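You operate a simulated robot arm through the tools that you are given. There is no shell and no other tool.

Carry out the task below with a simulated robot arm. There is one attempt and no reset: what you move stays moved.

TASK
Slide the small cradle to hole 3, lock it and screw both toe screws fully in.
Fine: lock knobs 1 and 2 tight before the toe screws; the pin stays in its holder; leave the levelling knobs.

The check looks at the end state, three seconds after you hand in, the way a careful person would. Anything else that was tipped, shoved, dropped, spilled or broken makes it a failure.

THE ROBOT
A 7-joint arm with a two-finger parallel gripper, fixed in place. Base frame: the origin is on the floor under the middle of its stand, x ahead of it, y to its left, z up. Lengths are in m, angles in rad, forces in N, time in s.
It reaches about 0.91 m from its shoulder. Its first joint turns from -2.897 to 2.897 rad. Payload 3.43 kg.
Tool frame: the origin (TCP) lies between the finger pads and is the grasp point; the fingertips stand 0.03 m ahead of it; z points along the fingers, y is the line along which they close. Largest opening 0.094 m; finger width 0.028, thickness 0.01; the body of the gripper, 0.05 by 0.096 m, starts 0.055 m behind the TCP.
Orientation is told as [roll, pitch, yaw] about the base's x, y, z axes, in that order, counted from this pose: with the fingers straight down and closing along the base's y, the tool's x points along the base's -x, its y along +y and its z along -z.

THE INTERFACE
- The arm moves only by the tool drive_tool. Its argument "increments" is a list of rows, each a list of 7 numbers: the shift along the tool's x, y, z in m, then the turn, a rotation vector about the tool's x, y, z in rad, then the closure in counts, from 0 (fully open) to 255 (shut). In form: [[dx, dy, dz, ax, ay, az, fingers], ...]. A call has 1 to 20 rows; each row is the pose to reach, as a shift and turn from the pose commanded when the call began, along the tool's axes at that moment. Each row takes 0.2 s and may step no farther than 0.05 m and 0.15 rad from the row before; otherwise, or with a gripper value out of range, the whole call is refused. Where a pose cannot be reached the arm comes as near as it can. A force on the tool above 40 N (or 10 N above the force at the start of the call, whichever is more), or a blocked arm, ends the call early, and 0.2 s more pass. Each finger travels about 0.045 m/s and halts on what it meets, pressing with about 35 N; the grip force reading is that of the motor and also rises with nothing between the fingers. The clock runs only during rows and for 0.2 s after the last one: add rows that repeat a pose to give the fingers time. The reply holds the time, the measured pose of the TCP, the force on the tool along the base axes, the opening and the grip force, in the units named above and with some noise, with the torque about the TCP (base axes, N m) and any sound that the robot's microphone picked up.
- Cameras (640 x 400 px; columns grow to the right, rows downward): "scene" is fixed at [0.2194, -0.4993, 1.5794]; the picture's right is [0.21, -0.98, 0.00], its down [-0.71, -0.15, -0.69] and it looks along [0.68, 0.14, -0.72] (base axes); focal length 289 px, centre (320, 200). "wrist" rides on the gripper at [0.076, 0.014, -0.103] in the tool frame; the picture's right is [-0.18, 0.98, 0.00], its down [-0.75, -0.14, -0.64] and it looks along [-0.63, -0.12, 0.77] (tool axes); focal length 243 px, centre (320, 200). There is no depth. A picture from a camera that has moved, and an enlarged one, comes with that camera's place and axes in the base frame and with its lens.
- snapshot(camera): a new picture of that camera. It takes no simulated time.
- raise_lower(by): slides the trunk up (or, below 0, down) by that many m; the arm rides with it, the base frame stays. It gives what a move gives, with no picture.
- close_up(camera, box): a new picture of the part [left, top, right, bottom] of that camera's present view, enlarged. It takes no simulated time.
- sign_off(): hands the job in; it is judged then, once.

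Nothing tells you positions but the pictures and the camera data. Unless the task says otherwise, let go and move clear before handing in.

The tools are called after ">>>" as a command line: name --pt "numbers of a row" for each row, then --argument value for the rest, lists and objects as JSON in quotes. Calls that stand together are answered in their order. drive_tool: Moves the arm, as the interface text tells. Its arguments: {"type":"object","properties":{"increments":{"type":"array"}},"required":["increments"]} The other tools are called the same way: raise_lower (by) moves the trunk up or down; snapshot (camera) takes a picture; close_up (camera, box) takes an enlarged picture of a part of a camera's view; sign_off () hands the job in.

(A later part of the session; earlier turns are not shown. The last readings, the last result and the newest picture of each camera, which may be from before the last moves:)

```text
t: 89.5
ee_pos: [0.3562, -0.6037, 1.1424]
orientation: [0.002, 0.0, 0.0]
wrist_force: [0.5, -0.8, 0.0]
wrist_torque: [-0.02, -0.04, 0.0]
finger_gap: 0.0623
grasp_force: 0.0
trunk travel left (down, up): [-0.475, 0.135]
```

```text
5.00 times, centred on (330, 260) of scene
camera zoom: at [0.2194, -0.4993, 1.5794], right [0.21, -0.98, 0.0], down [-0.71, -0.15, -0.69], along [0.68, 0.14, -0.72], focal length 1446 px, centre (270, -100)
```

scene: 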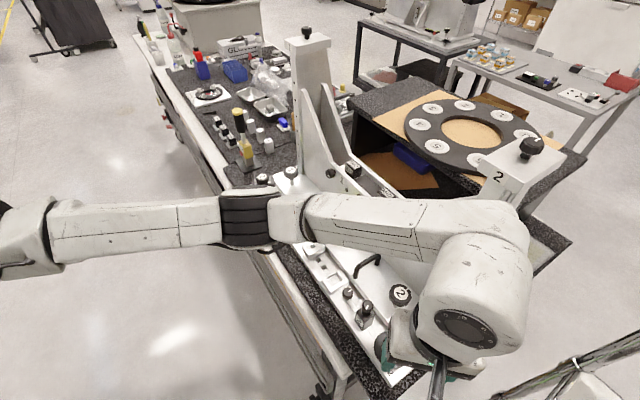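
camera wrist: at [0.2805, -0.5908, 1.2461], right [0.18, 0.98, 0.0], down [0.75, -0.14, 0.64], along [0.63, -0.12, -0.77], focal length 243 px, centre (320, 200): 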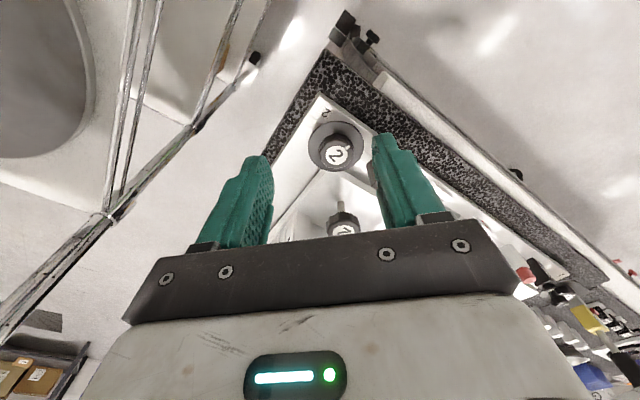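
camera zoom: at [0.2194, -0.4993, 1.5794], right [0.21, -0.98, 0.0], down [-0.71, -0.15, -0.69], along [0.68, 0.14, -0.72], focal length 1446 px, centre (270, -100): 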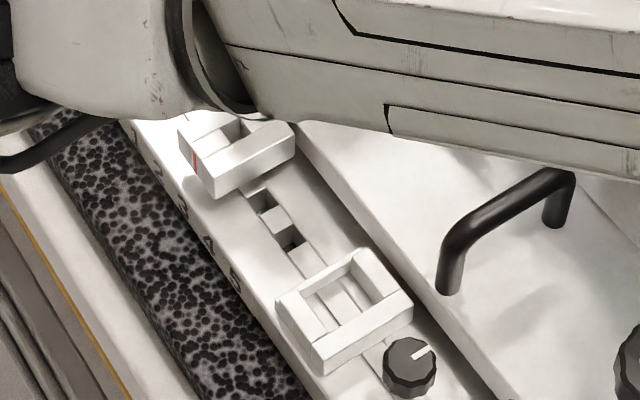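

That call was refused for too long a step and nothing moved. I'll repeat it with smaller steps.

>>> drive_tool --pt "0 0.03 -0.03 0 0 0 85" --pt "0 0.065 -0.05 0 0 0 85" --pt "0 0.105 -0.07 0 0 0 85" --pt "0 0.15 -0.07 0 0 0 85" --pt "0 0.195 -0.07 0 0 0 85" --pt "0 0.24 -0.07 0 0 0 85" --pt "0 0.285 -0.07 0 0 0 85" --pt "0 0.33 -0.07 0 0 0 85" --pt "0 0.33 -0.07 0 0 0 85"

>>> close_up --camera "scene" --box '[295, 190, 355, 250]'

>>> close_up --camera "scene" --box '[330, 260, 420, 380]'

>>> snapshot --camera "wrist"

```text
t: 91.5
ee_pos: [0.3573, -0.2736, 1.2123]
orientation: [-0.001, 0.002, -0.002]
wrist_force: [0.0, -1.1, -0.3]
wrist_torque: [0.01, 0.01, -0.03]
finger_gap: 0.0624
grasp_force: 0.2
trunk travel left (down, up): [-0.475, 0.135]
```

```text
6.67 times, centred on (325, 220) of scene
camera zoom: at [0.2194, -0.4993, 1.5794], right [0.21, -0.98, 0.0], down [-0.71, -0.15, -0.69], along [0.68, 0.14, -0.72], focal length 1928 px, centre (287, 67)
```

zoom: 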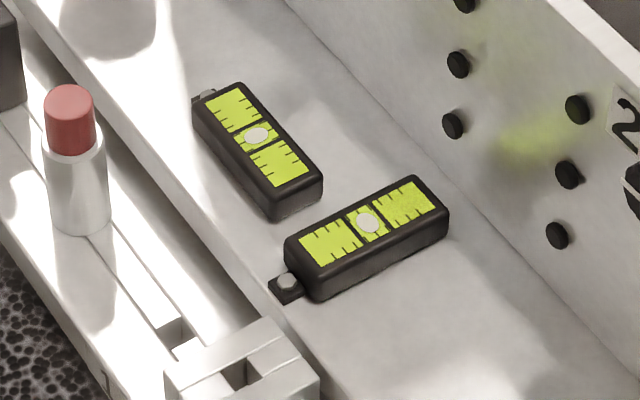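

```text
3.33 times, centred on (375, 320) of scene
camera zoom: at [0.2194, -0.4993, 1.5794], right [0.21, -0.98, 0.0], down [-0.71, -0.15, -0.69], along [0.68, 0.14, -0.72], focal length 964 px, centre (137, -200)
```

zoom: 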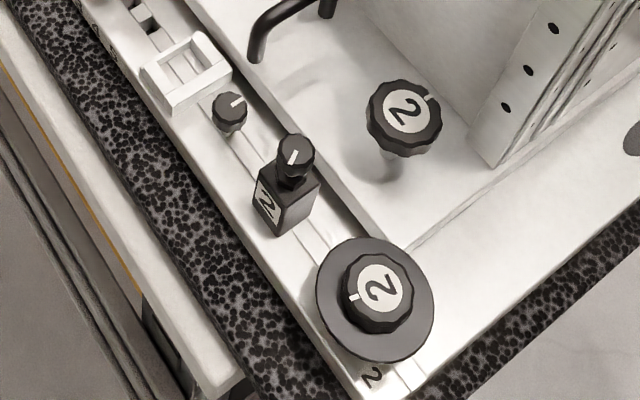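

```text
taken
camera wrist: at [0.2814, -0.2598, 1.3166], right [0.18, 0.98, 0.0], down [0.75, -0.14, 0.64], along [0.63, -0.12, -0.77], focal length 243 px, centre (320, 200)
```

wrist: 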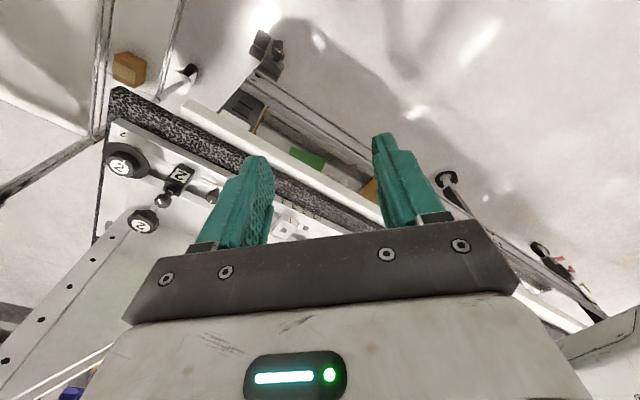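

Both bubbles are centred again and stud knob 2 is as it was. Now I'll inspect the disc knobs at the base ends from low down to confirm they are the lock knobs.

>>> drive_tool --pt "0 -0.039 0 0 0 0.131 40" --pt "0 -0.078 0 0 0 0.262 0" --pt "0 -0.117 0 0 0 0.393 0" --pt "0 -0.156 0 0 0 0.524 0" --pt "0 -0.195 0 0 0 0.655 0" --pt "0 -0.234 0 0 0 0.785 0" --pt "0 -0.234 0 0 0 0.785 0"

>>> drive_tool --pt "0 0 0.04 0 -0.13 0 0" --pt "0 0 0.085 0 -0.26 0 0" --pt "0 0 0.13 0 -0.39 0 0" --pt "0 0 0.175 0 -0.52 0 0" --pt "0 0 0.18 0 -0.52 0 0"

>>> snapshot --camera "wrist"

>>> close_up --camera "wrist" --box '[220, 90, 420, 240]'

```text
t: 93.1
ee_pos: [0.3573, -0.5068, 1.2138]
orientation: [0.001, 0.0, -0.787]
wrist_force: [-0.1, 0.6, -0.1]
wrist_torque: [0.01, 0.01, 0.01]
finger_gap: 0.094
grasp_force: 0.0
trunk travel left (down, up): [-0.475, 0.135]
```

```text
t: 94.3
ee_pos: [0.3558, -0.5066, 1.0333]
orientation: [0.0, -0.521, -0.786]
wrist_force: [-1.1, 0.8, 0.3]
wrist_torque: [0.02, 0.02, -0.03]
finger_gap: 0.0941
grasp_force: 0.1
trunk travel left (down, up): [-0.475, 0.135]
```

```text
taken
camera wrist: at [0.2838, -0.4147, 1.0852], right [0.81, 0.58, 0.09], down [0.14, -0.34, 0.93], along [0.57, -0.74, -0.35], focal length 243 px, centre (320, 200)
```

wrist: 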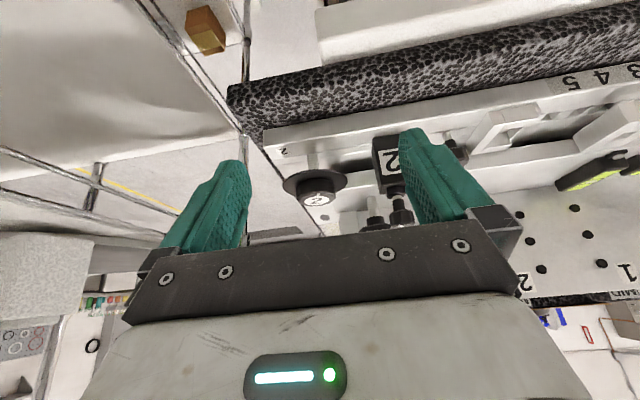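

```text
2.67 times, centred on (320, 165) of wrist
camera zoom: at [0.2838, -0.4147, 1.0852], right [0.81, 0.58, 0.09], down [0.14, -0.34, 0.93], along [0.57, -0.74, -0.35], focal length 647 px, centre (320, 293)
```

zoom: 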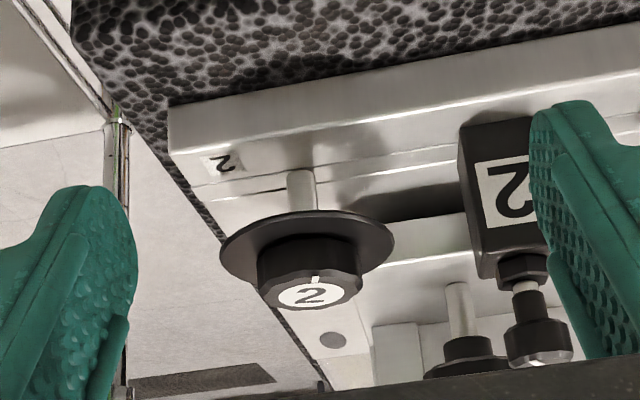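

The disc knob sits on a stem over the base groove with a clamp-like disc, at about (0.42,-0.60), top z 1.00. I'll straighten the tool, come over it with open fingers, and test it with a small turn while watching the bubbles.

>>> drive_tool --pt "-0.012 0 -0.022 0 0.13 0 0" --pt "-0.025 0 -0.043 0 0.26 0 0" --pt "-0.037 0 -0.065 0 0.39 0 0" --pt "-0.0497 0 -0.0868 0 0.521 0 0" --pt "-0.0497 0 -0.0868 0 0.521 0 0"

>>> drive_tool --pt "-0.01 -0.002 0 0 0 -0.135 40" --pt "-0.02 -0.004 0 0 0 -0.27 85" --pt "-0.03 -0.006 0 0 0 -0.405 85" --pt "-0.04 -0.008 0 0 0 -0.54 85" --pt "-0.05 -0.01 0 0 0 -0.675 85" --pt "-0.06 -0.012 0 0 0 -0.81 85" --pt "-0.07 -0.014 0 0 0 -0.945 85" --pt "-0.08 -0.016 0 0 0 -1.08 85" --pt "-0.09 -0.018 0 0 0 -1.215 85" --pt "-0.1 -0.019 0.01 0 0 -1.35 85" --pt "-0.1111 -0.0196 0.025 0 0 -1.487 85" --pt "-0.1111 -0.0196 0.025 0 0 -1.487 85"

>>> snapshot --camera "wrist"

>>> close_up --camera "wrist" --box '[220, 60, 420, 200]'

>>> snapshot --camera "scene"

```text
t: 95.5
ee_pos: [0.3567, -0.5085, 1.1328]
orientation: [-0.001, 0.005, -0.787]
wrist_force: [0.6, -0.8, -0.7]
wrist_torque: [0.0, 0.0, -0.01]
finger_gap: 0.0939
grasp_force: 0.0
trunk travel left (down, up): [-0.475, 0.135]
```

```text
t: 98.1
ee_pos: [0.4217, -0.6006, 1.108]
orientation: [0.003, 0.001, 0.705]
wrist_force: [0.6, -0.4, 0.3]
wrist_torque: [-0.01, 0.0, 0.0]
finger_gap: 0.0626
grasp_force: 0.0
trunk travel left (down, up): [-0.475, 0.135]
```

```text
taken
camera wrist: at [0.3547, -0.6394, 1.2111], right [-0.5, 0.87, 0.0], down [0.67, 0.38, 0.64], along [0.56, 0.32, -0.77], focal length 243 px, centre (320, 200)
```

wrist: 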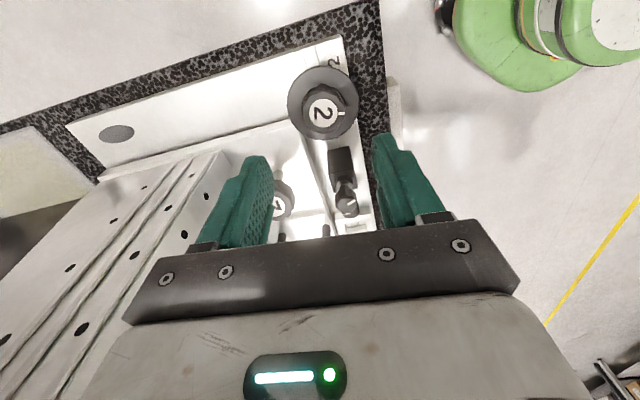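

```text
2.86 times, centred on (320, 130) of wrist
camera zoom: at [0.3547, -0.6394, 1.2111], right [-0.5, 0.87, 0.0], down [0.67, 0.38, 0.64], along [0.56, 0.32, -0.77], focal length 693 px, centre (320, 400)
```

zoom: 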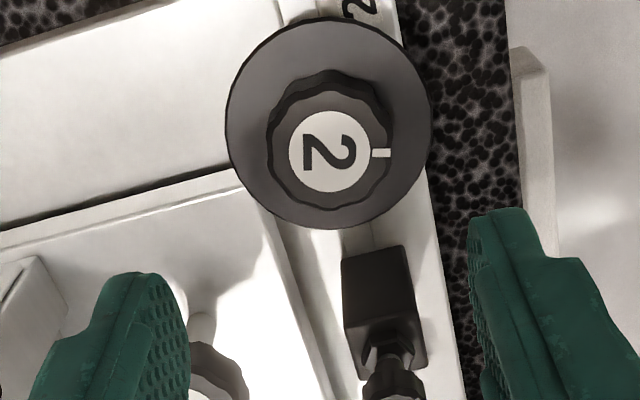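

```text
taken
```

scene: 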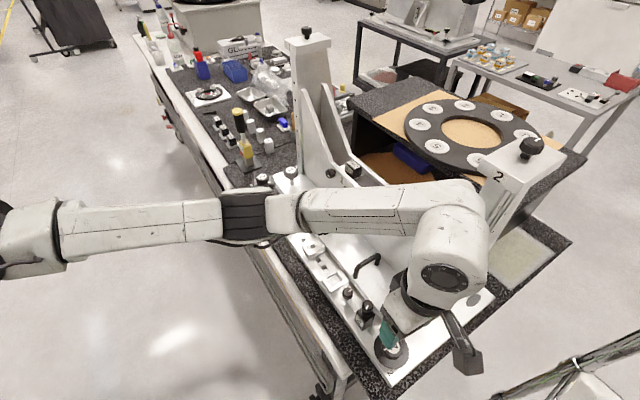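

Disc knob 2's label and 39 mm knob are centred under the fingers to about 1.5 mm; its disc overlaps the carriage plate corner. I'll correct, descend and close on it.

>>> drive_tool --pt "-0.0007 0.0015 0.03 0 0 0 85" --pt "-0.0007 0.0015 0.06 0 0 0 85" --pt "-0.0007 0.0015 0.08 0 0 0 85" --pt "-0.0007 0.0015 0.091 0 0 0 85" --pt "-0.0007 0.0015 0.091 0 0 0 85"

>>> close_up --camera "wrist" --box '[220, 90, 420, 230]'

>>> close_up --camera "scene" --box '[295, 190, 355, 250]'

```text
t: 99.3
ee_pos: [0.4199, -0.5993, 1.018]
orientation: [0.003, 0.002, 0.701]
wrist_force: [0.6, 0.8, -0.3]
wrist_torque: [0.0, 0.02, -0.02]
finger_gap: 0.0628
grasp_force: 0.0
trunk travel left (down, up): [-0.475, 0.135]
```

```text
2.86 times, centred on (320, 160) of wrist
camera zoom: at [0.3534, -0.6373, 1.1206], right [-0.49, 0.87, 0.0], down [0.67, 0.38, 0.64], along [0.56, 0.32, -0.77], focal length 693 px, centre (320, 314)
```

zoom: 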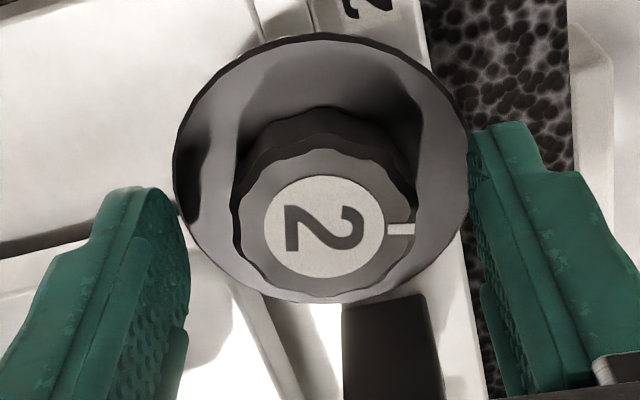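

```text
6.67 times, centred on (325, 220) of scene
camera zoom: at [0.2194, -0.4993, 1.5794], right [0.21, -0.98, 0.0], down [-0.71, -0.15, -0.69], along [0.68, 0.14, -0.72], focal length 1928 px, centre (287, 67)
```

zoom: 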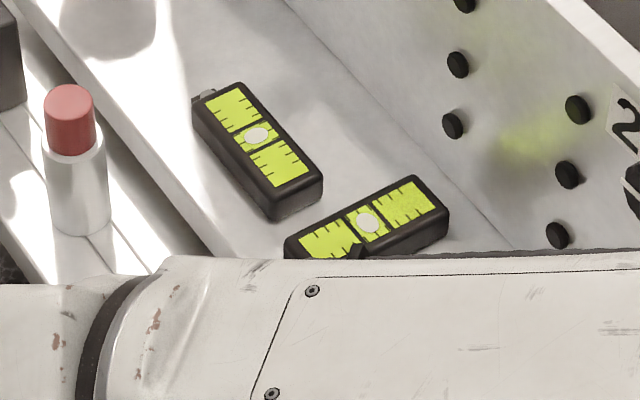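

Centred within half a millimetre and the bubbles are visible from here. I'll close and turn it clockwise a small test amount.

>>> drive_tool --pt "0 0 0 0 0 0 130" --pt "0 0 0 0 0 0 200" --pt "0 0 0 0 0 0 200" --pt "0 0 0 0 0 0.145 200" --pt "0 0 0 0 0 0.29 200" --pt "0 0 0 0 0 0.435 200" --pt "0 0 0 0 0 0.435 200"

>>> close_up --camera "wrist" --box '[220, 90, 420, 230]'

>>> close_up --camera "scene" --box '[295, 190, 355, 250]'

```text
t: 100.9
ee_pos: [0.4195, -0.5977, 1.0174]
orientation: [0.004, 0.001, 0.264]
wrist_force: [-7.7, 12.3, 1.7]
wrist_torque: [0.54, -0.97, -0.02]
finger_gap: 0.0395
grasp_force: 44.4
trunk travel left (down, up): [-0.475, 0.135]
```

```text
2.86 times, centred on (320, 160) of wrist
camera zoom: at [0.343, -0.6045, 1.1207], right [-0.08, 1.0, 0.0], down [0.77, 0.06, 0.64], along [0.64, 0.05, -0.77], focal length 693 px, centre (320, 314)
```

zoom: 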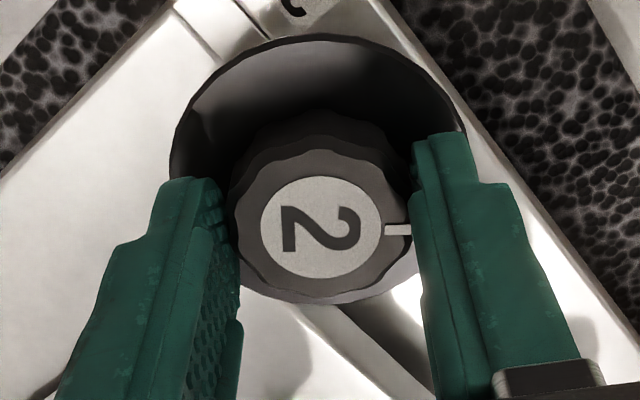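

```text
6.67 times, centred on (325, 220) of scene
camera zoom: at [0.2194, -0.4993, 1.5794], right [0.21, -0.98, 0.0], down [-0.71, -0.15, -0.69], along [0.68, 0.14, -0.72], focal length 1928 px, centre (287, 67)
```

zoom: 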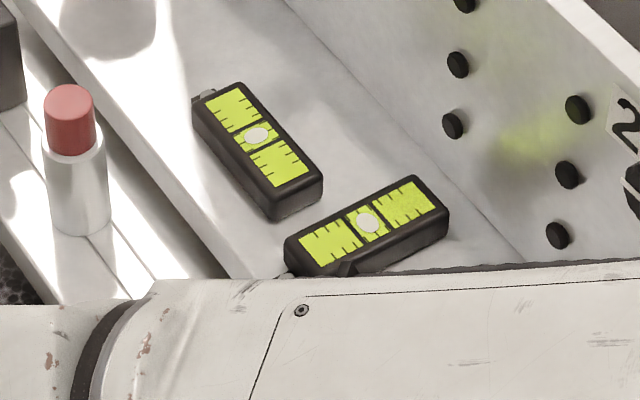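

It turns, the bubbles don't react: this is a lock knob. I'll ease the side load and keep turning clockwise.

>>> drive_tool --pt "0.0003 0.0009 0 0 0 0 200" --pt "0.0003 0.0009 0 0 0 0.145 200" --pt "0.0003 0.0009 0 0 0 0.29 200" --pt "0.0003 0.0009 0 0 0 0.435 200" --pt "0.0003 0.0009 0 0 0 0.58 200" --pt "0.0003 0.0009 0 0 0 0.725 200" --pt "0.0003 0.0009 0 0 0 0.87 200" --pt "0.0003 0.0009 0 0 0 1.015 200" --pt "0.0003 0.0009 0 0 0 1.16 200" --pt "0.0003 0.0009 0 0 0 1.305 200" --pt "0.0003 0.0009 0 0 0 1.45 200" --pt "0.0003 0.0009 0 0 0 1.595 200" --pt "0.0003 0.0009 0 0 0 1.74 200" --pt "0.0003 0.0009 0 0 0 1.885 200" --pt "0.0003 0.0009 0 0 0 2.03 200" --pt "0.0003 0.0009 0 0 0 2.175 200" --pt "0.0003 0.0009 0 0 0 2.175 200"

>>> close_up --camera "wrist" --box '[220, 90, 420, 230]'

>>> snapshot --camera "scene"

```text
t: 104.5
ee_pos: [0.4212, -0.597, 1.0165]
orientation: [-0.003, 0.003, -1.908]
wrist_force: [1.0, 19.7, -1.2]
wrist_torque: [1.08, -0.84, -0.07]
finger_gap: 0.0392
grasp_force: 45.1
trunk travel left (down, up): [-0.475, 0.135]
```

```text
2.86 times, centred on (320, 160) of wrist
camera zoom: at [0.4601, -0.5303, 1.1207], right [0.87, -0.5, 0.0], down [-0.38, -0.67, 0.64], along [-0.32, -0.55, -0.77], focal length 693 px, centre (320, 314)
```

zoom: 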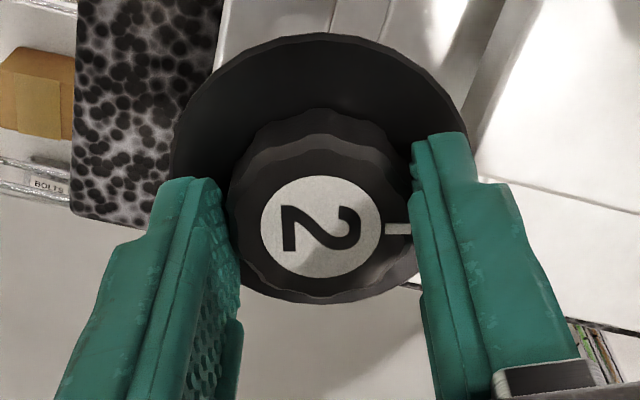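

```text
taken
```

scene: 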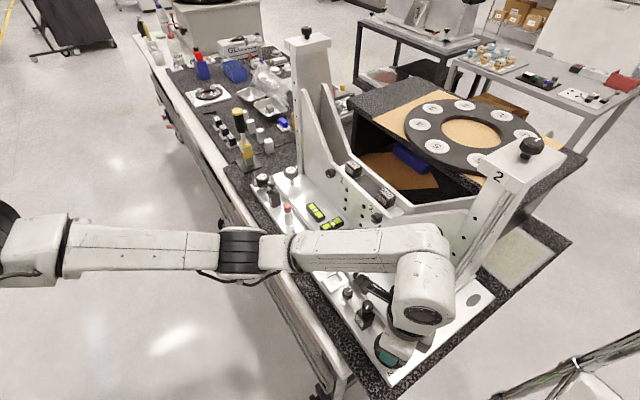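

Still free after about 150°, with a slight off-centre load. Open, swing back with a small centre correction.

>>> drive_tool --pt "0 0 0 0 0 0 100" --pt "0.0009 0.0002 0 0 0 0 85" --pt "0.0009 0.0002 0 0 0 -0.145 85" --pt "0.0009 0.0002 0 0 0 -0.29 85" --pt "0.0009 0.0002 0 0 0 -0.435 85" --pt "0.0009 0.0002 0 0 0 -0.58 85" --pt "0.0009 0.0002 0 0 0 -0.725 85" --pt "0.0009 0.0002 0 0 0 -0.87 85" --pt "0.0009 0.0002 0 0 0 -1.015 85" --pt "0.0009 0.0002 0 0 0 -1.16 85" --pt "0.0009 0.0002 0 0 0 -1.305 85" --pt "0.0009 0.0002 0 0 0 -1.45 85" --pt "0.0009 0.0002 0 0 0 -1.595 85" --pt "0.0009 0.0002 0 0 0 -1.74 85" --pt "0.0009 0.0002 0 0 0 -1.885 85" --pt "0.0009 0.0002 0 0 0 -2.03 85" --pt "0.0009 0.0002 0 0 0 -2.175 85" --pt "0.0009 0.0002 0 0 0 -2.32 85" --pt "0.0009 0.0002 0 0 0 -2.465 85" --pt "0.0009 0.0002 0 0 0 -2.61 85"

>>> drive_tool --pt "0 0 0 0 0 0 150" --pt "0 0 0 0 0 0 200" --pt "0 0 0 0 0 0 200" --pt "0 0 0 0 0 0.145 200" --pt "0 0 0 0 0 0.29 200" --pt "0 0 0 0 0 0.435 200" --pt "0 0 0 0 0 0.58 200" --pt "0 0 0 0 0 0.725 200" --pt "0 0 0 0 0 0.87 200" --pt "0 0 0 0 0 1.015 200" --pt "0 0 0 0 0 1.16 200" --pt "0 0 0 0 0 1.305 200" --pt "0 0 0 0 0 1.45 200" --pt "0 0 0 0 0 1.595 200" --pt "0 0 0 0 0 1.74 200" --pt "0 0 0 0 0 1.885 200" --pt "0 0 0 0 0 2.03 200" --pt "0 0 0 0 0 2.175 200" --pt "0 0 0 0 0 2.32 200" --pt "0 0 0 0 0 2.32 200"

>>> close_up --camera "wrist" --box '[220, 90, 420, 230]'

>>> snapshot --camera "scene"

```text
t: 108.7
ee_pos: [0.4217, -0.5969, 1.0177]
orientation: [0.002, -0.001, 0.705]
wrist_force: [0.3, 0.0, -0.4]
wrist_torque: [0.01, 0.01, 0.03]
finger_gap: 0.0628
grasp_force: 0.2
trunk travel left (down, up): [-0.475, 0.135]
```

```text
t: 112.9
ee_pos: [0.4201, -0.5964, 1.0161]
orientation: [-0.001, 0.002, -1.619]
wrist_force: [-2.2, -0.7, -1.8]
wrist_torque: [-0.04, 0.06, 1.04]
finger_gap: 0.0391
grasp_force: 45.6
trunk travel left (down, up): [-0.475, 0.135]
```

```text
2.86 times, centred on (320, 160) of wrist
camera zoom: at [0.4392, -0.5222, 1.1201], right [0.97, -0.23, 0.0], down [-0.18, -0.75, 0.64], along [-0.15, -0.62, -0.77], focal length 693 px, centre (320, 314)
```

zoom: 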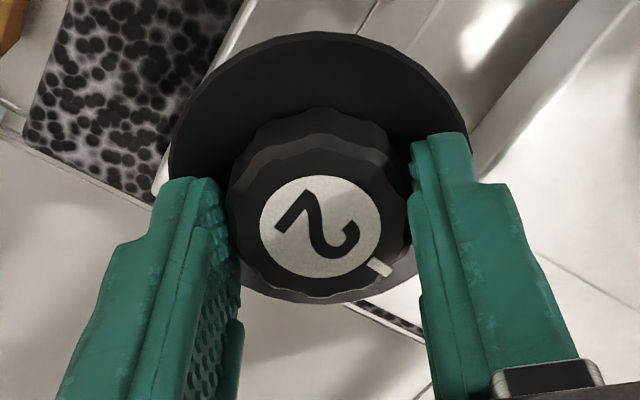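

```text
taken
```

scene: 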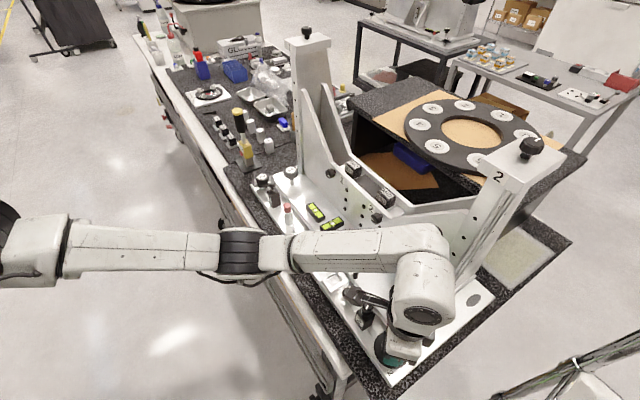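

Torque rose to 1.04 N m and the fingers slipped: lock knob 2 is tight. I'll open, rise and check the levels and index.

>>> drive_tool --pt "0 0 0 0 0 0 120" --pt "0 0 0 0 0 0 85" --pt "0 0 0 0 0 0 85" --pt "0 0 -0.035 0 0 0 85" --pt "0 0 -0.07 0 0 0 85" --pt "0 0 -0.105 0 0 0 85" --pt "0 0 -0.13 0 0 0 85" --pt "0 0 -0.13 0 0 0 85"

>>> close_up --camera "wrist" --box '[220, 40, 420, 180]'

>>> close_up --camera "scene" --box '[290, 190, 370, 300]'

```text
t: 114.7
ee_pos: [0.4224, -0.5964, 1.148]
orientation: [-0.002, 0.002, -1.617]
wrist_force: [0.0, 0.1, -0.2]
wrist_torque: [0.04, 0.04, 0.02]
finger_gap: 0.0627
grasp_force: 0.1
trunk travel left (down, up): [-0.475, 0.135]
```

```text
2.86 times, centred on (320, 110) of wrist
camera zoom: at [0.44, -0.5218, 1.2507], right [0.97, -0.23, 0.0], down [-0.18, -0.75, 0.64], along [-0.15, -0.62, -0.77], focal length 693 px, centre (320, 457)
```

zoom: 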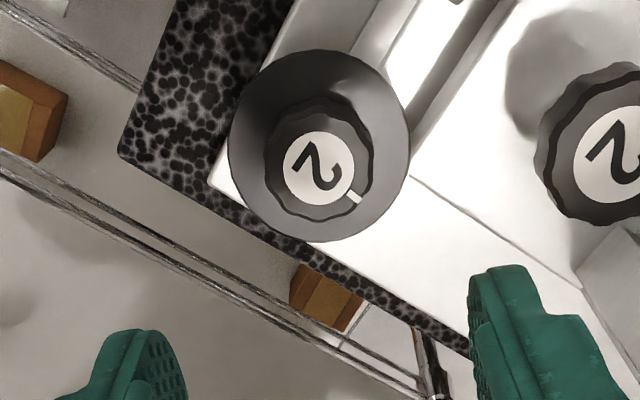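

```text
3.64 times, centred on (330, 245) of scene
camera zoom: at [0.2194, -0.4993, 1.5794], right [0.21, -0.98, 0.0], down [-0.71, -0.15, -0.69], along [0.68, 0.14, -0.72], focal length 1052 px, centre (284, 36)
```

zoom: 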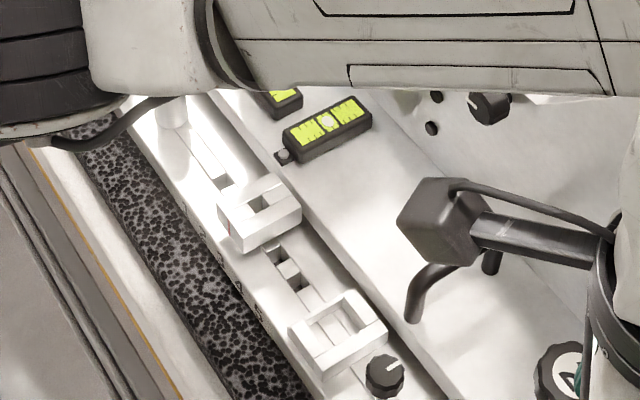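

Levels are centred and the index holds. Now I'll travel along the front of the rail to disc knob 1, staying high and clear of the uprights.

>>> drive_tool --pt "0.0263 0.0242 0 0 0 -0.1386 85" --pt "0.0526 0.0485 0 0 0 -0.2772 85" --pt "0.0789 0.0727 0 0 0 -0.4158 85" --pt "0.1052 0.0969 0 0 0 -0.5544 85" --pt "0.1315 0.1211 0 0 0 -0.693 85" --pt "0.1578 0.1454 0 0 0 -0.8316 85" --pt "0.1841 0.1696 0 0 0 -0.9702 85" --pt "0.2104 0.1938 0 0 0 -1.1088 85" --pt "0.2366 0.218 0 0 0 -1.2474 85" --pt "0.2629 0.2423 0 0 0 -1.386 85" --pt "0.2892 0.2665 0 0 0 -1.5246 85" --pt "0.3155 0.2907 0 0 0 -1.6632 85" --pt "0.3418 0.3149 0 0 0 -1.8018 85" --pt "0.3681 0.3392 0 0 0 -1.9404 85" --pt "0.3944 0.3634 0 0 0 -2.079 85" --pt "0.4207 0.3876 0 0 0 -2.217 85" --pt "0.4207 0.3876 0.02 0 0 -2.217 85" --pt "0.4207 0.3876 0.02 0 0 -2.217 85"

>>> snapshot --camera "wrist"

>>> close_up --camera "wrist" --box '[220, 60, 420, 200]'

>>> snapshot --camera "scene"

```text
t: 118.5
ee_pos: [0.8302, -0.1956, 1.1262]
orientation: [0.001, -0.001, 0.599]
wrist_force: [0.3, -0.2, 0.5]
wrist_torque: [0.03, 0.02, 0.02]
finger_gap: 0.0628
grasp_force: 0.1
trunk travel left (down, up): [-0.475, 0.135]
```

```text
taken
camera wrist: at [0.7584, -0.227, 1.2301], right [-0.4, 0.92, 0.0], down [0.7, 0.31, 0.64], along [0.59, 0.26, -0.77], focal length 243 px, centre (320, 200)
```

wrist: 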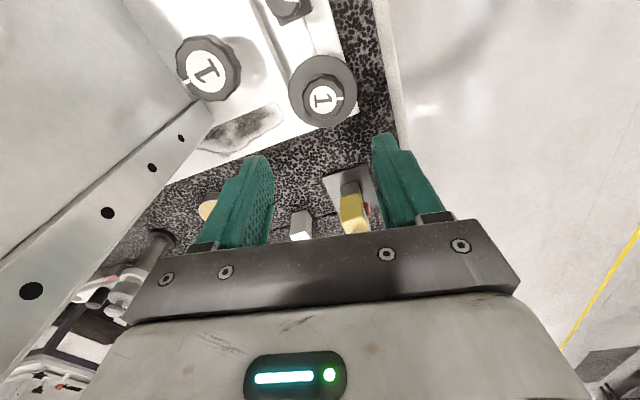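

```text
2.86 times, centred on (320, 130) of wrist
camera zoom: at [0.7584, -0.227, 1.2301], right [-0.4, 0.92, 0.0], down [0.7, 0.31, 0.64], along [0.59, 0.26, -0.77], focal length 693 px, centre (320, 400)
```

zoom: 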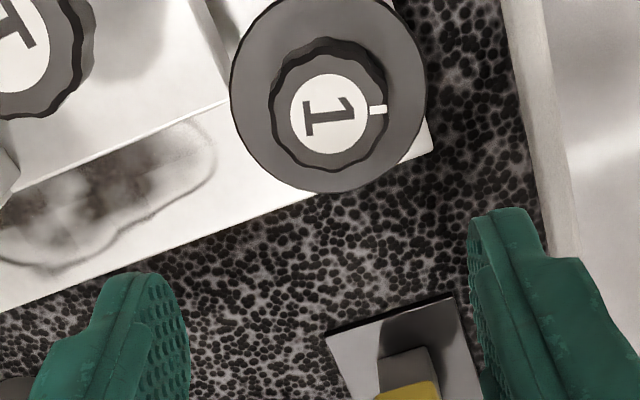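

```text
taken
```

scene: 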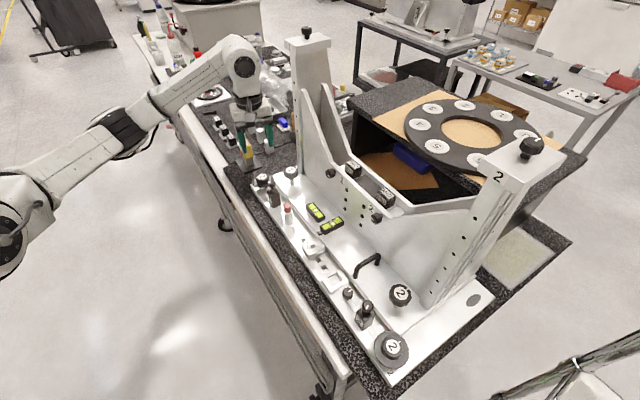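

Disc knob 1 is at about (0.825,-0.195). I'll centre over it and descend; the screwdriver stand behind is far enough away.

>>> drive_tool --pt "0.0038 0.0029 0.03 0 0 0 85" --pt "0.0038 0.0029 0.06 0 0 0 85" --pt "0.0038 0.0029 0.07 0 0 0 85" --pt "0.0038 0.0029 0.07 0 0 0 85"

>>> close_up --camera "wrist" --box '[220, 80, 420, 220]'

>>> close_up --camera "scene" --box '[210, 40, 350, 200]'

```text
t: 119.5
ee_pos: [0.8233, -0.1957, 1.0564]
orientation: [0.002, -0.001, 0.599]
wrist_force: [-0.5, 1.1, -0.3]
wrist_torque: [0.03, 0.0, -0.01]
finger_gap: 0.0626
grasp_force: 0.0
trunk travel left (down, up): [-0.475, 0.135]
```

```text
2.86 times, centred on (320, 150) of wrist
camera zoom: at [0.7526, -0.2267, 1.1595], right [-0.4, 0.92, 0.0], down [0.7, 0.31, 0.64], along [0.59, 0.26, -0.77], focal length 693 px, centre (320, 343)
```

zoom: 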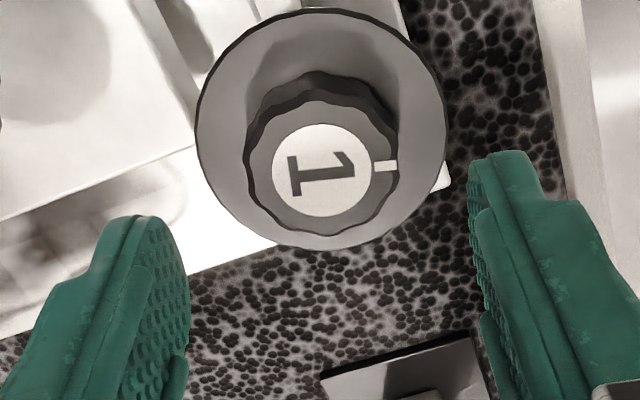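

```text
2.50 times, centred on (280, 120) of scene
camera zoom: at [0.2194, -0.4993, 1.5794], right [0.21, -0.98, 0.0], down [-0.71, -0.15, -0.69], along [0.68, 0.14, -0.72], focal length 723 px, centre (420, 400)
```

zoom: 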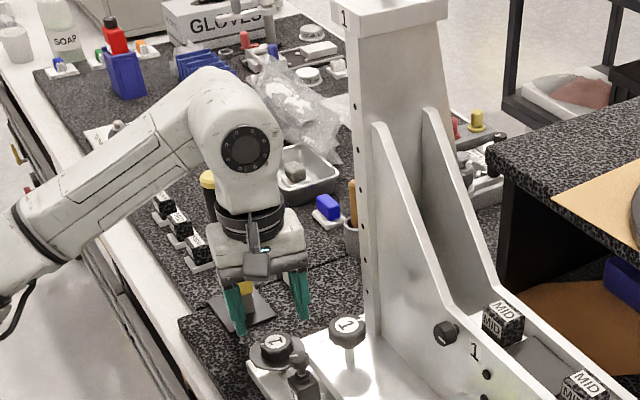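

Centred. Lowering the rest, closing and starting the clockwise turn.

>>> drive_tool --pt "0 0 0.02 0 0 0 85" --pt "0 0 0.039 0 0 0 85" --pt "0 0 0.039 0 0 0 85" --pt "0 0 0.039 0 0 0 150" --pt "0 0 0.039 0 0 0 200" --pt "0 0 0.039 0 0 0 200"

>>> close_up --camera "wrist" --box '[220, 90, 420, 230]'

```text
t: 120.9
ee_pos: [0.8241, -0.1945, 1.0177]
orientation: [0.001, 0.001, 0.599]
wrist_force: [-1.5, 1.3, -1.3]
wrist_torque: [0.0, -0.05, -0.03]
finger_gap: 0.039
grasp_force: 41.7
trunk travel left (down, up): [-0.475, 0.135]
```

```text
2.86 times, centred on (320, 160) of wrist
camera zoom: at [0.7527, -0.2263, 1.1202], right [-0.4, 0.92, 0.0], down [0.7, 0.31, 0.64], along [0.59, 0.26, -0.77], focal length 693 px, centre (320, 314)
```

zoom: 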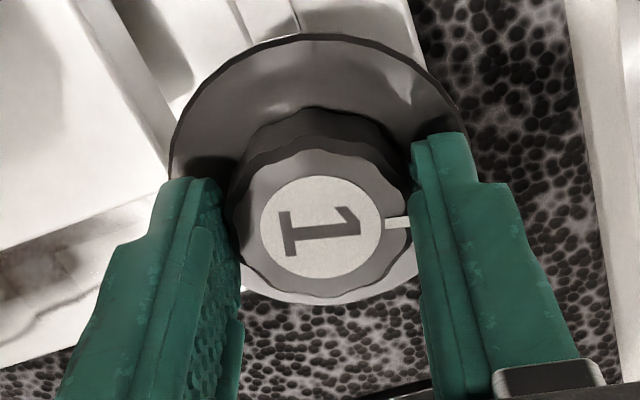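

Gripped on centre (39 mm, almost no side load). Turning clockwise 115°.

>>> drive_tool --pt "0 0 0 0 0 0.145 200" --pt "0 0 0 0 0 0.29 200" --pt "0 0 0 0 0 0.435 200" --pt "0 0 0 0 0 0.58 200" --pt "0 0 0 0 0 0.725 200" --pt "0 0 0 0 0 0.87 200" --pt "0 0 0 0 0 1.015 200" --pt "0 0 0 0 0 1.16 200" --pt "0 0 0 0 0 1.305 200" --pt "0 0 0 0 0 1.45 200" --pt "0 0 0 0 0 1.595 200" --pt "0 0 0 0 0 1.74 200" --pt "0 0 0 0 0 1.885 200" --pt "0 0 0 0 0 2.0 200" --pt "0 0 0 0 0 2.0 200"

>>> close_up --camera "wrist" --box '[220, 90, 420, 230]'

>>> snapshot --camera "scene"

```text
t: 124.1
ee_pos: [0.8238, -0.1943, 1.0164]
orientation: [-0.001, 0.0, -1.402]
wrist_force: [-6.8, 9.5, -20.7]
wrist_torque: [0.6, -0.08, -0.09]
finger_gap: 0.039
grasp_force: 44.7
trunk travel left (down, up): [-0.475, 0.135]
```

```text
2.86 times, centred on (320, 160) of wrist
camera zoom: at [0.8257, -0.1177, 1.1205], right [1.0, -0.02, 0.0], down [-0.01, -0.77, 0.64], along [-0.01, -0.64, -0.77], focal length 693 px, centre (320, 314)
```

zoom: 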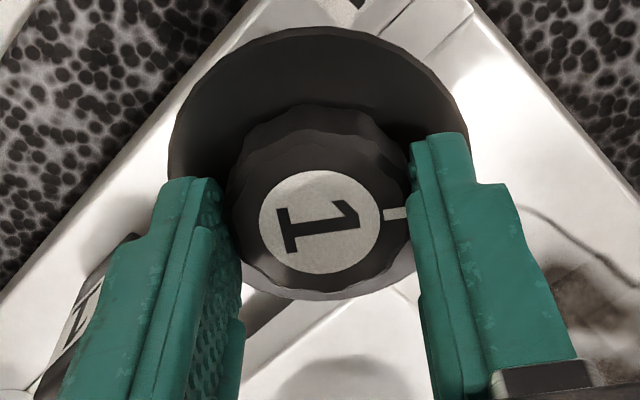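

```text
taken
```

scene: 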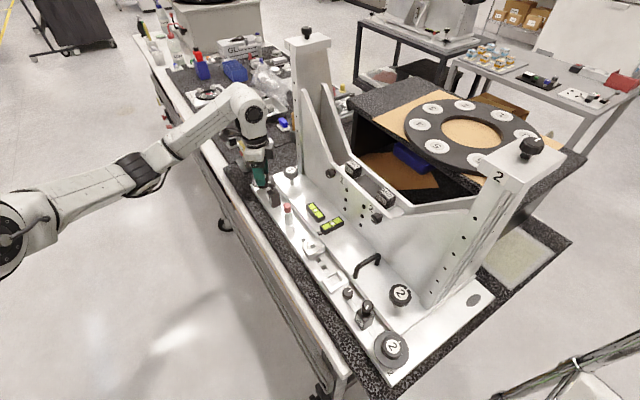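

Turned 115° with low torque; the knob is drawing downward a little. Open, swing back, lower 1 mm and regrip.

>>> drive_tool --pt "0 0 0 0 0 0 100" --pt "0 0 0 0 0 0 85" --pt "0 0 0 0 0 -0.145 85" --pt "0 0 0 0 0 -0.29 85" --pt "0 0 0 0 0 -0.435 85" --pt "0 0 0 0 0 -0.58 85" --pt "0 0 0 0 0 -0.725 85" --pt "0 0 0 0 0 -0.87 85" --pt "0 0 0 0 0 -1.015 85" --pt "0 0 0 0 0 -1.16 85" --pt "0 0 0 0 0 -1.305 85" --pt "0 0 0 0 0 -1.45 85" --pt "0 0 0 0 0 -1.595 85" --pt "0 0 0 0 0 -1.74 85" --pt "0 0 0 0 0 -1.885 85" --pt "0 0 0 0 0 -2.0 85" --pt "0 0 0.001 0 0 -2.0 85" --pt "0 0 0.001 0 0 -2.0 150" --pt "0 0 0.001 0 0 -2.0 200" --pt "0 0 0.001 0 0 -2.0 200"

>>> close_up --camera "wrist" --box '[220, 90, 420, 230]'

```text
t: 128.3
ee_pos: [0.8228, -0.1949, 1.0177]
orientation: [0.004, 0.0, 0.599]
wrist_force: [-5.7, 4.7, 0.0]
wrist_torque: [0.01, 0.12, 0.03]
finger_gap: 0.0398
grasp_force: 42.0
trunk travel left (down, up): [-0.475, 0.135]
```

```text
2.86 times, centred on (320, 160) of wrist
camera zoom: at [0.7528, -0.2264, 1.1205], right [-0.4, 0.92, 0.0], down [0.7, 0.31, 0.64], along [0.59, 0.26, -0.77], focal length 693 px, centre (320, 314)
```

zoom: 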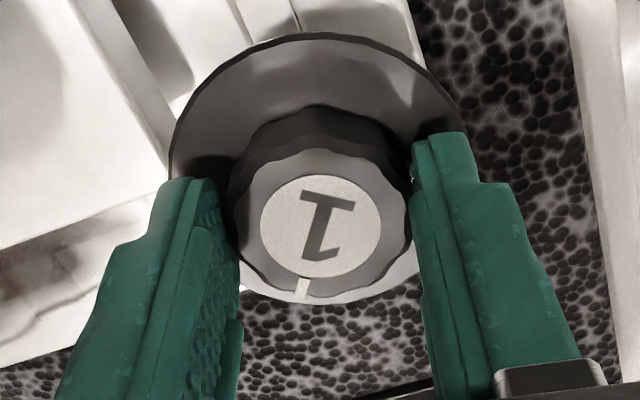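

Second clockwise stroke on lock knob 1.

>>> drive_tool --pt "0 0 0 0 0 0.145 200" --pt "0 0 0 0 0 0.29 200" --pt "0 0 0 0 0 0.435 200" --pt "0 0 0 0 0 0.58 200" --pt "0 0 0 0 0 0.725 200" --pt "0 0 0 0 0 0.87 200" --pt "0 0 0 0 0 1.015 200" --pt "0 0 0 0 0 1.16 200" --pt "0 0 0 0 0 1.305 200" --pt "0 0 0 0 0 1.45 200" --pt "0 0 0 0 0 1.595 200" --pt "0 0 0 0 0 1.74 200" --pt "0 0 0 0 0 1.885 200" --pt "0 0 0 0 0 2.0 200" --pt "0 0 0 0 0 2.0 200"

>>> close_up --camera "wrist" --box '[220, 90, 420, 230]'

>>> close_up --camera "scene" --box '[290, 190, 370, 300]'

```text
t: 131.5
ee_pos: [0.8238, -0.1943, 1.0171]
orientation: [-0.001, 0.003, -1.403]
wrist_force: [4.8, 3.0, 2.3]
wrist_torque: [0.32, -0.46, 0.38]
finger_gap: 0.0394
grasp_force: 45.4
trunk travel left (down, up): [-0.475, 0.135]
```

```text
2.86 times, centred on (320, 160) of wrist
camera zoom: at [0.8255, -0.118, 1.1202], right [1.0, -0.02, 0.0], down [-0.01, -0.77, 0.64], along [-0.01, -0.64, -0.77], focal length 693 px, centre (320, 314)
```

zoom: 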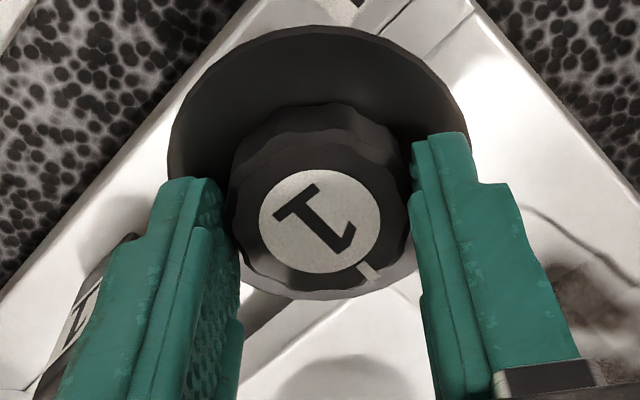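

```text
3.64 times, centred on (330, 245) of scene
camera zoom: at [0.2194, -0.4993, 1.5794], right [0.21, -0.98, 0.0], down [-0.71, -0.15, -0.69], along [0.68, 0.14, -0.72], focal length 1052 px, centre (284, 36)
```

zoom: 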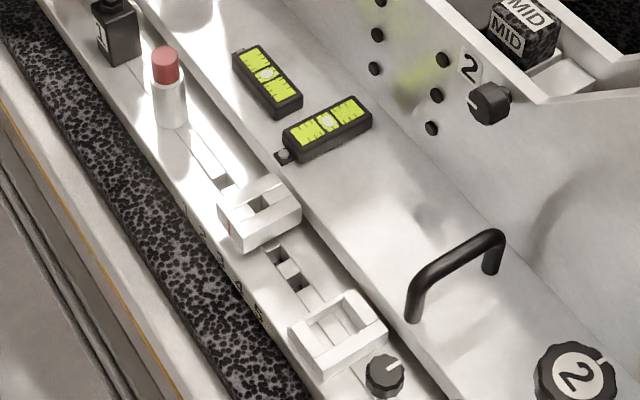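

Lock knob 1 also came to a stop at about 165° like knob 2 (tick slipped in the fingers). I'll regrip once more and apply a firm short turn to be sure it is tight.

>>> drive_tool --pt "0 0 0 0 0 0 100" --pt "0 0 0 0 0 0 85" --pt "0 0 0 0 0 -0.145 85" --pt "0 0 0 0 0 -0.29 85" --pt "0 0 0 0 0 -0.435 85" --pt "0 0 0 0 0 -0.58 85" --pt "0 0 0 0 0 -0.725 85" --pt "0 0 0 0 0 -0.725 150" --pt "0 0 0 0 0 -0.725 220" --pt "0 0 0 0 0 -0.725 220" --pt "0 0 0 0 0 -0.58 220" --pt "0 0 0 0 0 -0.435 220" --pt "0 0 0 0 0 -0.29 220" --pt "0 0 0 0 0 -0.29 220"

>>> close_up --camera "wrist" --box '[220, 90, 420, 230]'

```text
t: 134.5
ee_pos: [0.8236, -0.1939, 1.0178]
orientation: [-0.001, 0.003, -1.112]
wrist_force: [3.8, 3.7, -0.6]
wrist_torque: [0.1, -0.1, 0.94]
finger_gap: 0.039
grasp_force: 44.5
trunk travel left (down, up): [-0.475, 0.135]
```

```text
2.86 times, centred on (320, 160) of wrist
camera zoom: at [0.8031, -0.1203, 1.1203], right [0.96, 0.27, 0.0], down [0.21, -0.74, 0.64], along [0.17, -0.62, -0.77], focal length 693 px, centre (320, 314)
```

zoom: 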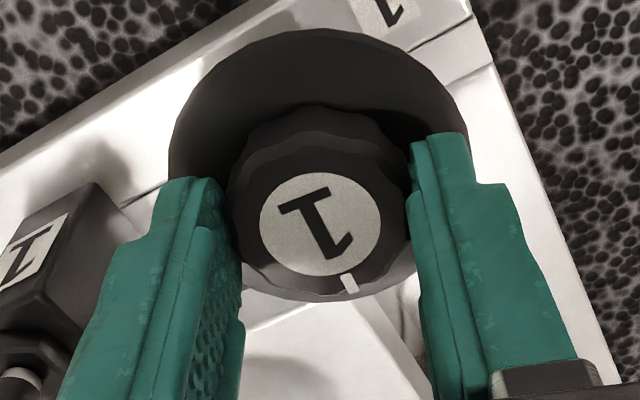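

Torque reached 0.94 N m with no further movement: both lock knobs are tight. Now the toe screws. I'll release, rise and move over toe screw 1.

>>> drive_tool --pt "0 0 0 0 0 0 120" --pt "0 0 0 0 0 0 85" --pt "0 0 -0.04 0 0 0 85" --pt "0 0 -0.08 0 0 0 85" --pt "0 0 -0.112 0 0 -0.14 85" --pt "-0.002 -0.007 -0.112 0 0 -0.28 85" --pt "-0.004 -0.015 -0.112 0 0 -0.42 100" --pt "-0.007 -0.022 -0.112 0 0 -0.56 115" --pt "-0.009 -0.03 -0.112 0 0 -0.7 130" --pt "-0.012 -0.037 -0.112 0 0 -0.84 130" --pt "-0.014 -0.045 -0.112 0 0 -0.98 130" --pt "-0.016 -0.052 -0.112 0 0 -1.12 130" --pt "-0.018 -0.058 -0.112 0 0 -1.26 130" --pt "-0.02 -0.064 -0.112 0 0 -1.4 130" --pt "-0.022 -0.069 -0.112 0 0 -1.54 130" --pt "-0.0243 -0.0751 -0.112 0 0 -1.68 130" --pt "-0.0243 -0.0751 -0.112 0 0 -1.812 130" --pt "-0.0243 -0.0751 -0.112 0 0 -1.812 130"

>>> close_up --camera "wrist" --box '[220, 60, 420, 200]'

>>> close_up --camera "scene" --box '[245, 160, 315, 230]'

>>> close_up --camera "scene" --box '[290, 220, 370, 300]'

```text
t: 138.3
ee_pos: [0.7665, -0.2505, 1.1285]
orientation: [0.002, 0.002, 0.702]
wrist_force: [0.0, -0.3, 0.9]
wrist_torque: [0.01, -0.02, -0.01]
finger_gap: 0.0464
grasp_force: 0.1
trunk travel left (down, up): [-0.475, 0.135]
```

```text
2.86 times, centred on (320, 130) of wrist
camera zoom: at [0.7002, -0.2892, 1.2319], right [-0.49, 0.87, 0.0], down [0.67, 0.38, 0.64], along [0.56, 0.32, -0.77], focal length 693 px, centre (320, 400)
```

zoom: 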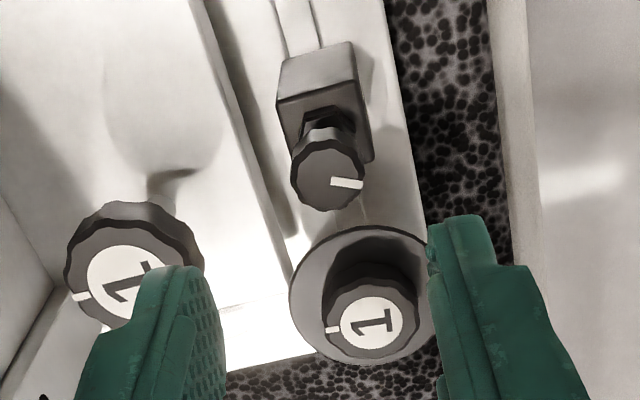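

```text
5.71 times, centred on (280, 195) of scene
camera zoom: at [0.2194, -0.4993, 1.5794], right [0.21, -0.98, 0.0], down [-0.71, -0.15, -0.69], along [0.68, 0.14, -0.72], focal length 1653 px, centre (549, 229)
```

zoom: 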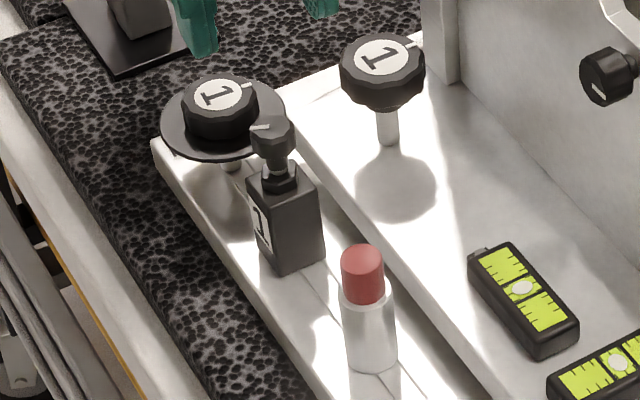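

```text
5.00 times, centred on (330, 260) of scene
camera zoom: at [0.2194, -0.4993, 1.5794], right [0.21, -0.98, 0.0], down [-0.71, -0.15, -0.69], along [0.68, 0.14, -0.72], focal length 1446 px, centre (270, -100)
```

zoom: 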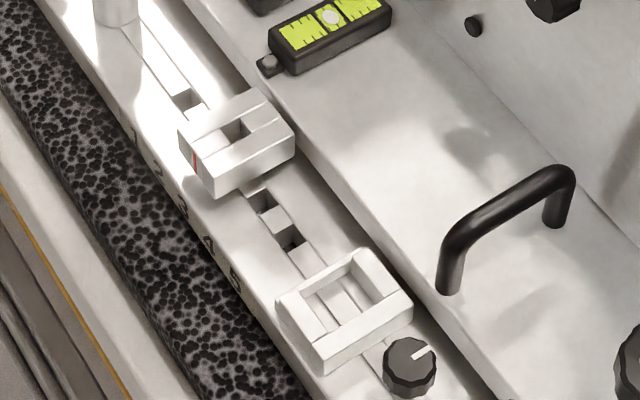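

Everything holds: index on 3, bubbles centred. Toe screw 1's knob (about 22 mm) is slightly ahead of my centre; I'll shift 3.5 mm and come partway down to check.

>>> drive_tool --pt "-0.0035 0 0.03 0 0 0 130" --pt "-0.0035 0 0.05 0 0 0 130" --pt "-0.0035 0 0.05 0 0 0 130"

>>> close_up --camera "wrist" --box '[220, 70, 420, 210]'

```text
t: 139.1
ee_pos: [0.771, -0.2478, 1.0782]
orientation: [0.001, 0.0, 0.699]
wrist_force: [-0.5, -0.2, -0.4]
wrist_torque: [-0.02, 0.02, 0.0]
finger_gap: 0.0462
grasp_force: 0.0
trunk travel left (down, up): [-0.475, 0.135]
```

```text
2.86 times, centred on (320, 140) of wrist
camera zoom: at [0.7026, -0.2865, 1.1813], right [-0.49, 0.87, 0.0], down [0.67, 0.38, 0.64], along [0.56, 0.32, -0.77], focal length 693 px, centre (320, 371)
```

zoom: 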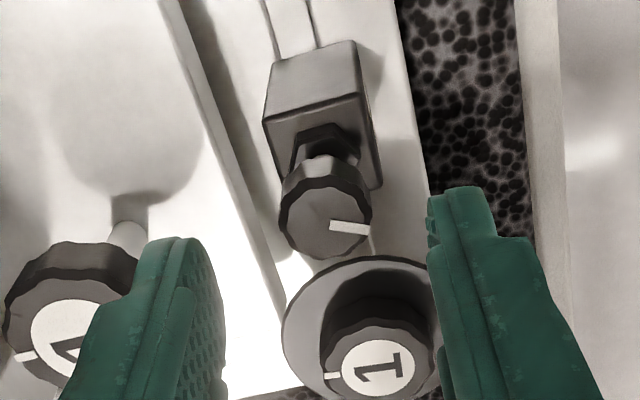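

Nearly centred. Lowering to grip height beside the toe screw knob.

>>> drive_tool --pt "0 0 0.014 0 0 0 130" --pt "0 0 0.028 0 0 0 130" --pt "0 0 0.028 0 0 0 130"

>>> close_up --camera "wrist" --box '[220, 80, 420, 220]'

>>> close_up --camera "scene" --box '[245, 140, 315, 210]'

```text
t: 139.9
ee_pos: [0.7702, -0.2475, 1.0503]
orientation: [0.002, 0.001, 0.701]
wrist_force: [-0.4, 0.9, 0.9]
wrist_torque: [0.0, 0.01, -0.04]
finger_gap: 0.046
grasp_force: 0.0
trunk travel left (down, up): [-0.475, 0.135]
```

```text
2.86 times, centred on (320, 150) of wrist
camera zoom: at [0.7023, -0.2867, 1.1534], right [-0.49, 0.87, 0.0], down [0.67, 0.38, 0.64], along [0.56, 0.32, -0.77], focal length 693 px, centre (320, 343)
```

zoom: 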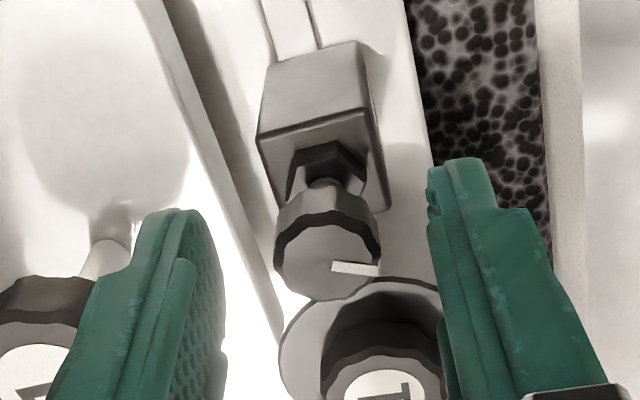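

```text
5.71 times, centred on (280, 175) of scene
camera zoom: at [0.2194, -0.4993, 1.5794], right [0.21, -0.98, 0.0], down [-0.71, -0.15, -0.69], along [0.68, 0.14, -0.72], focal length 1653 px, centre (549, 343)
```

zoom: 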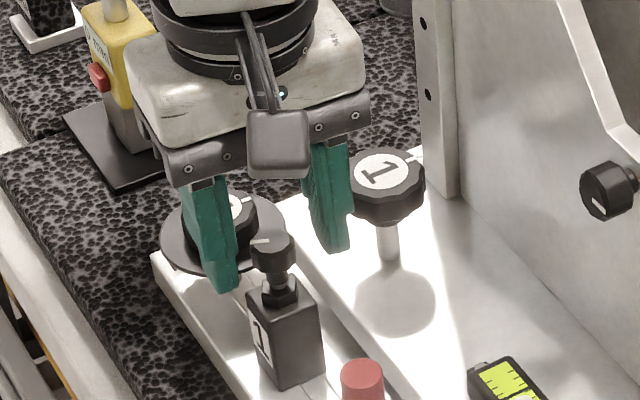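

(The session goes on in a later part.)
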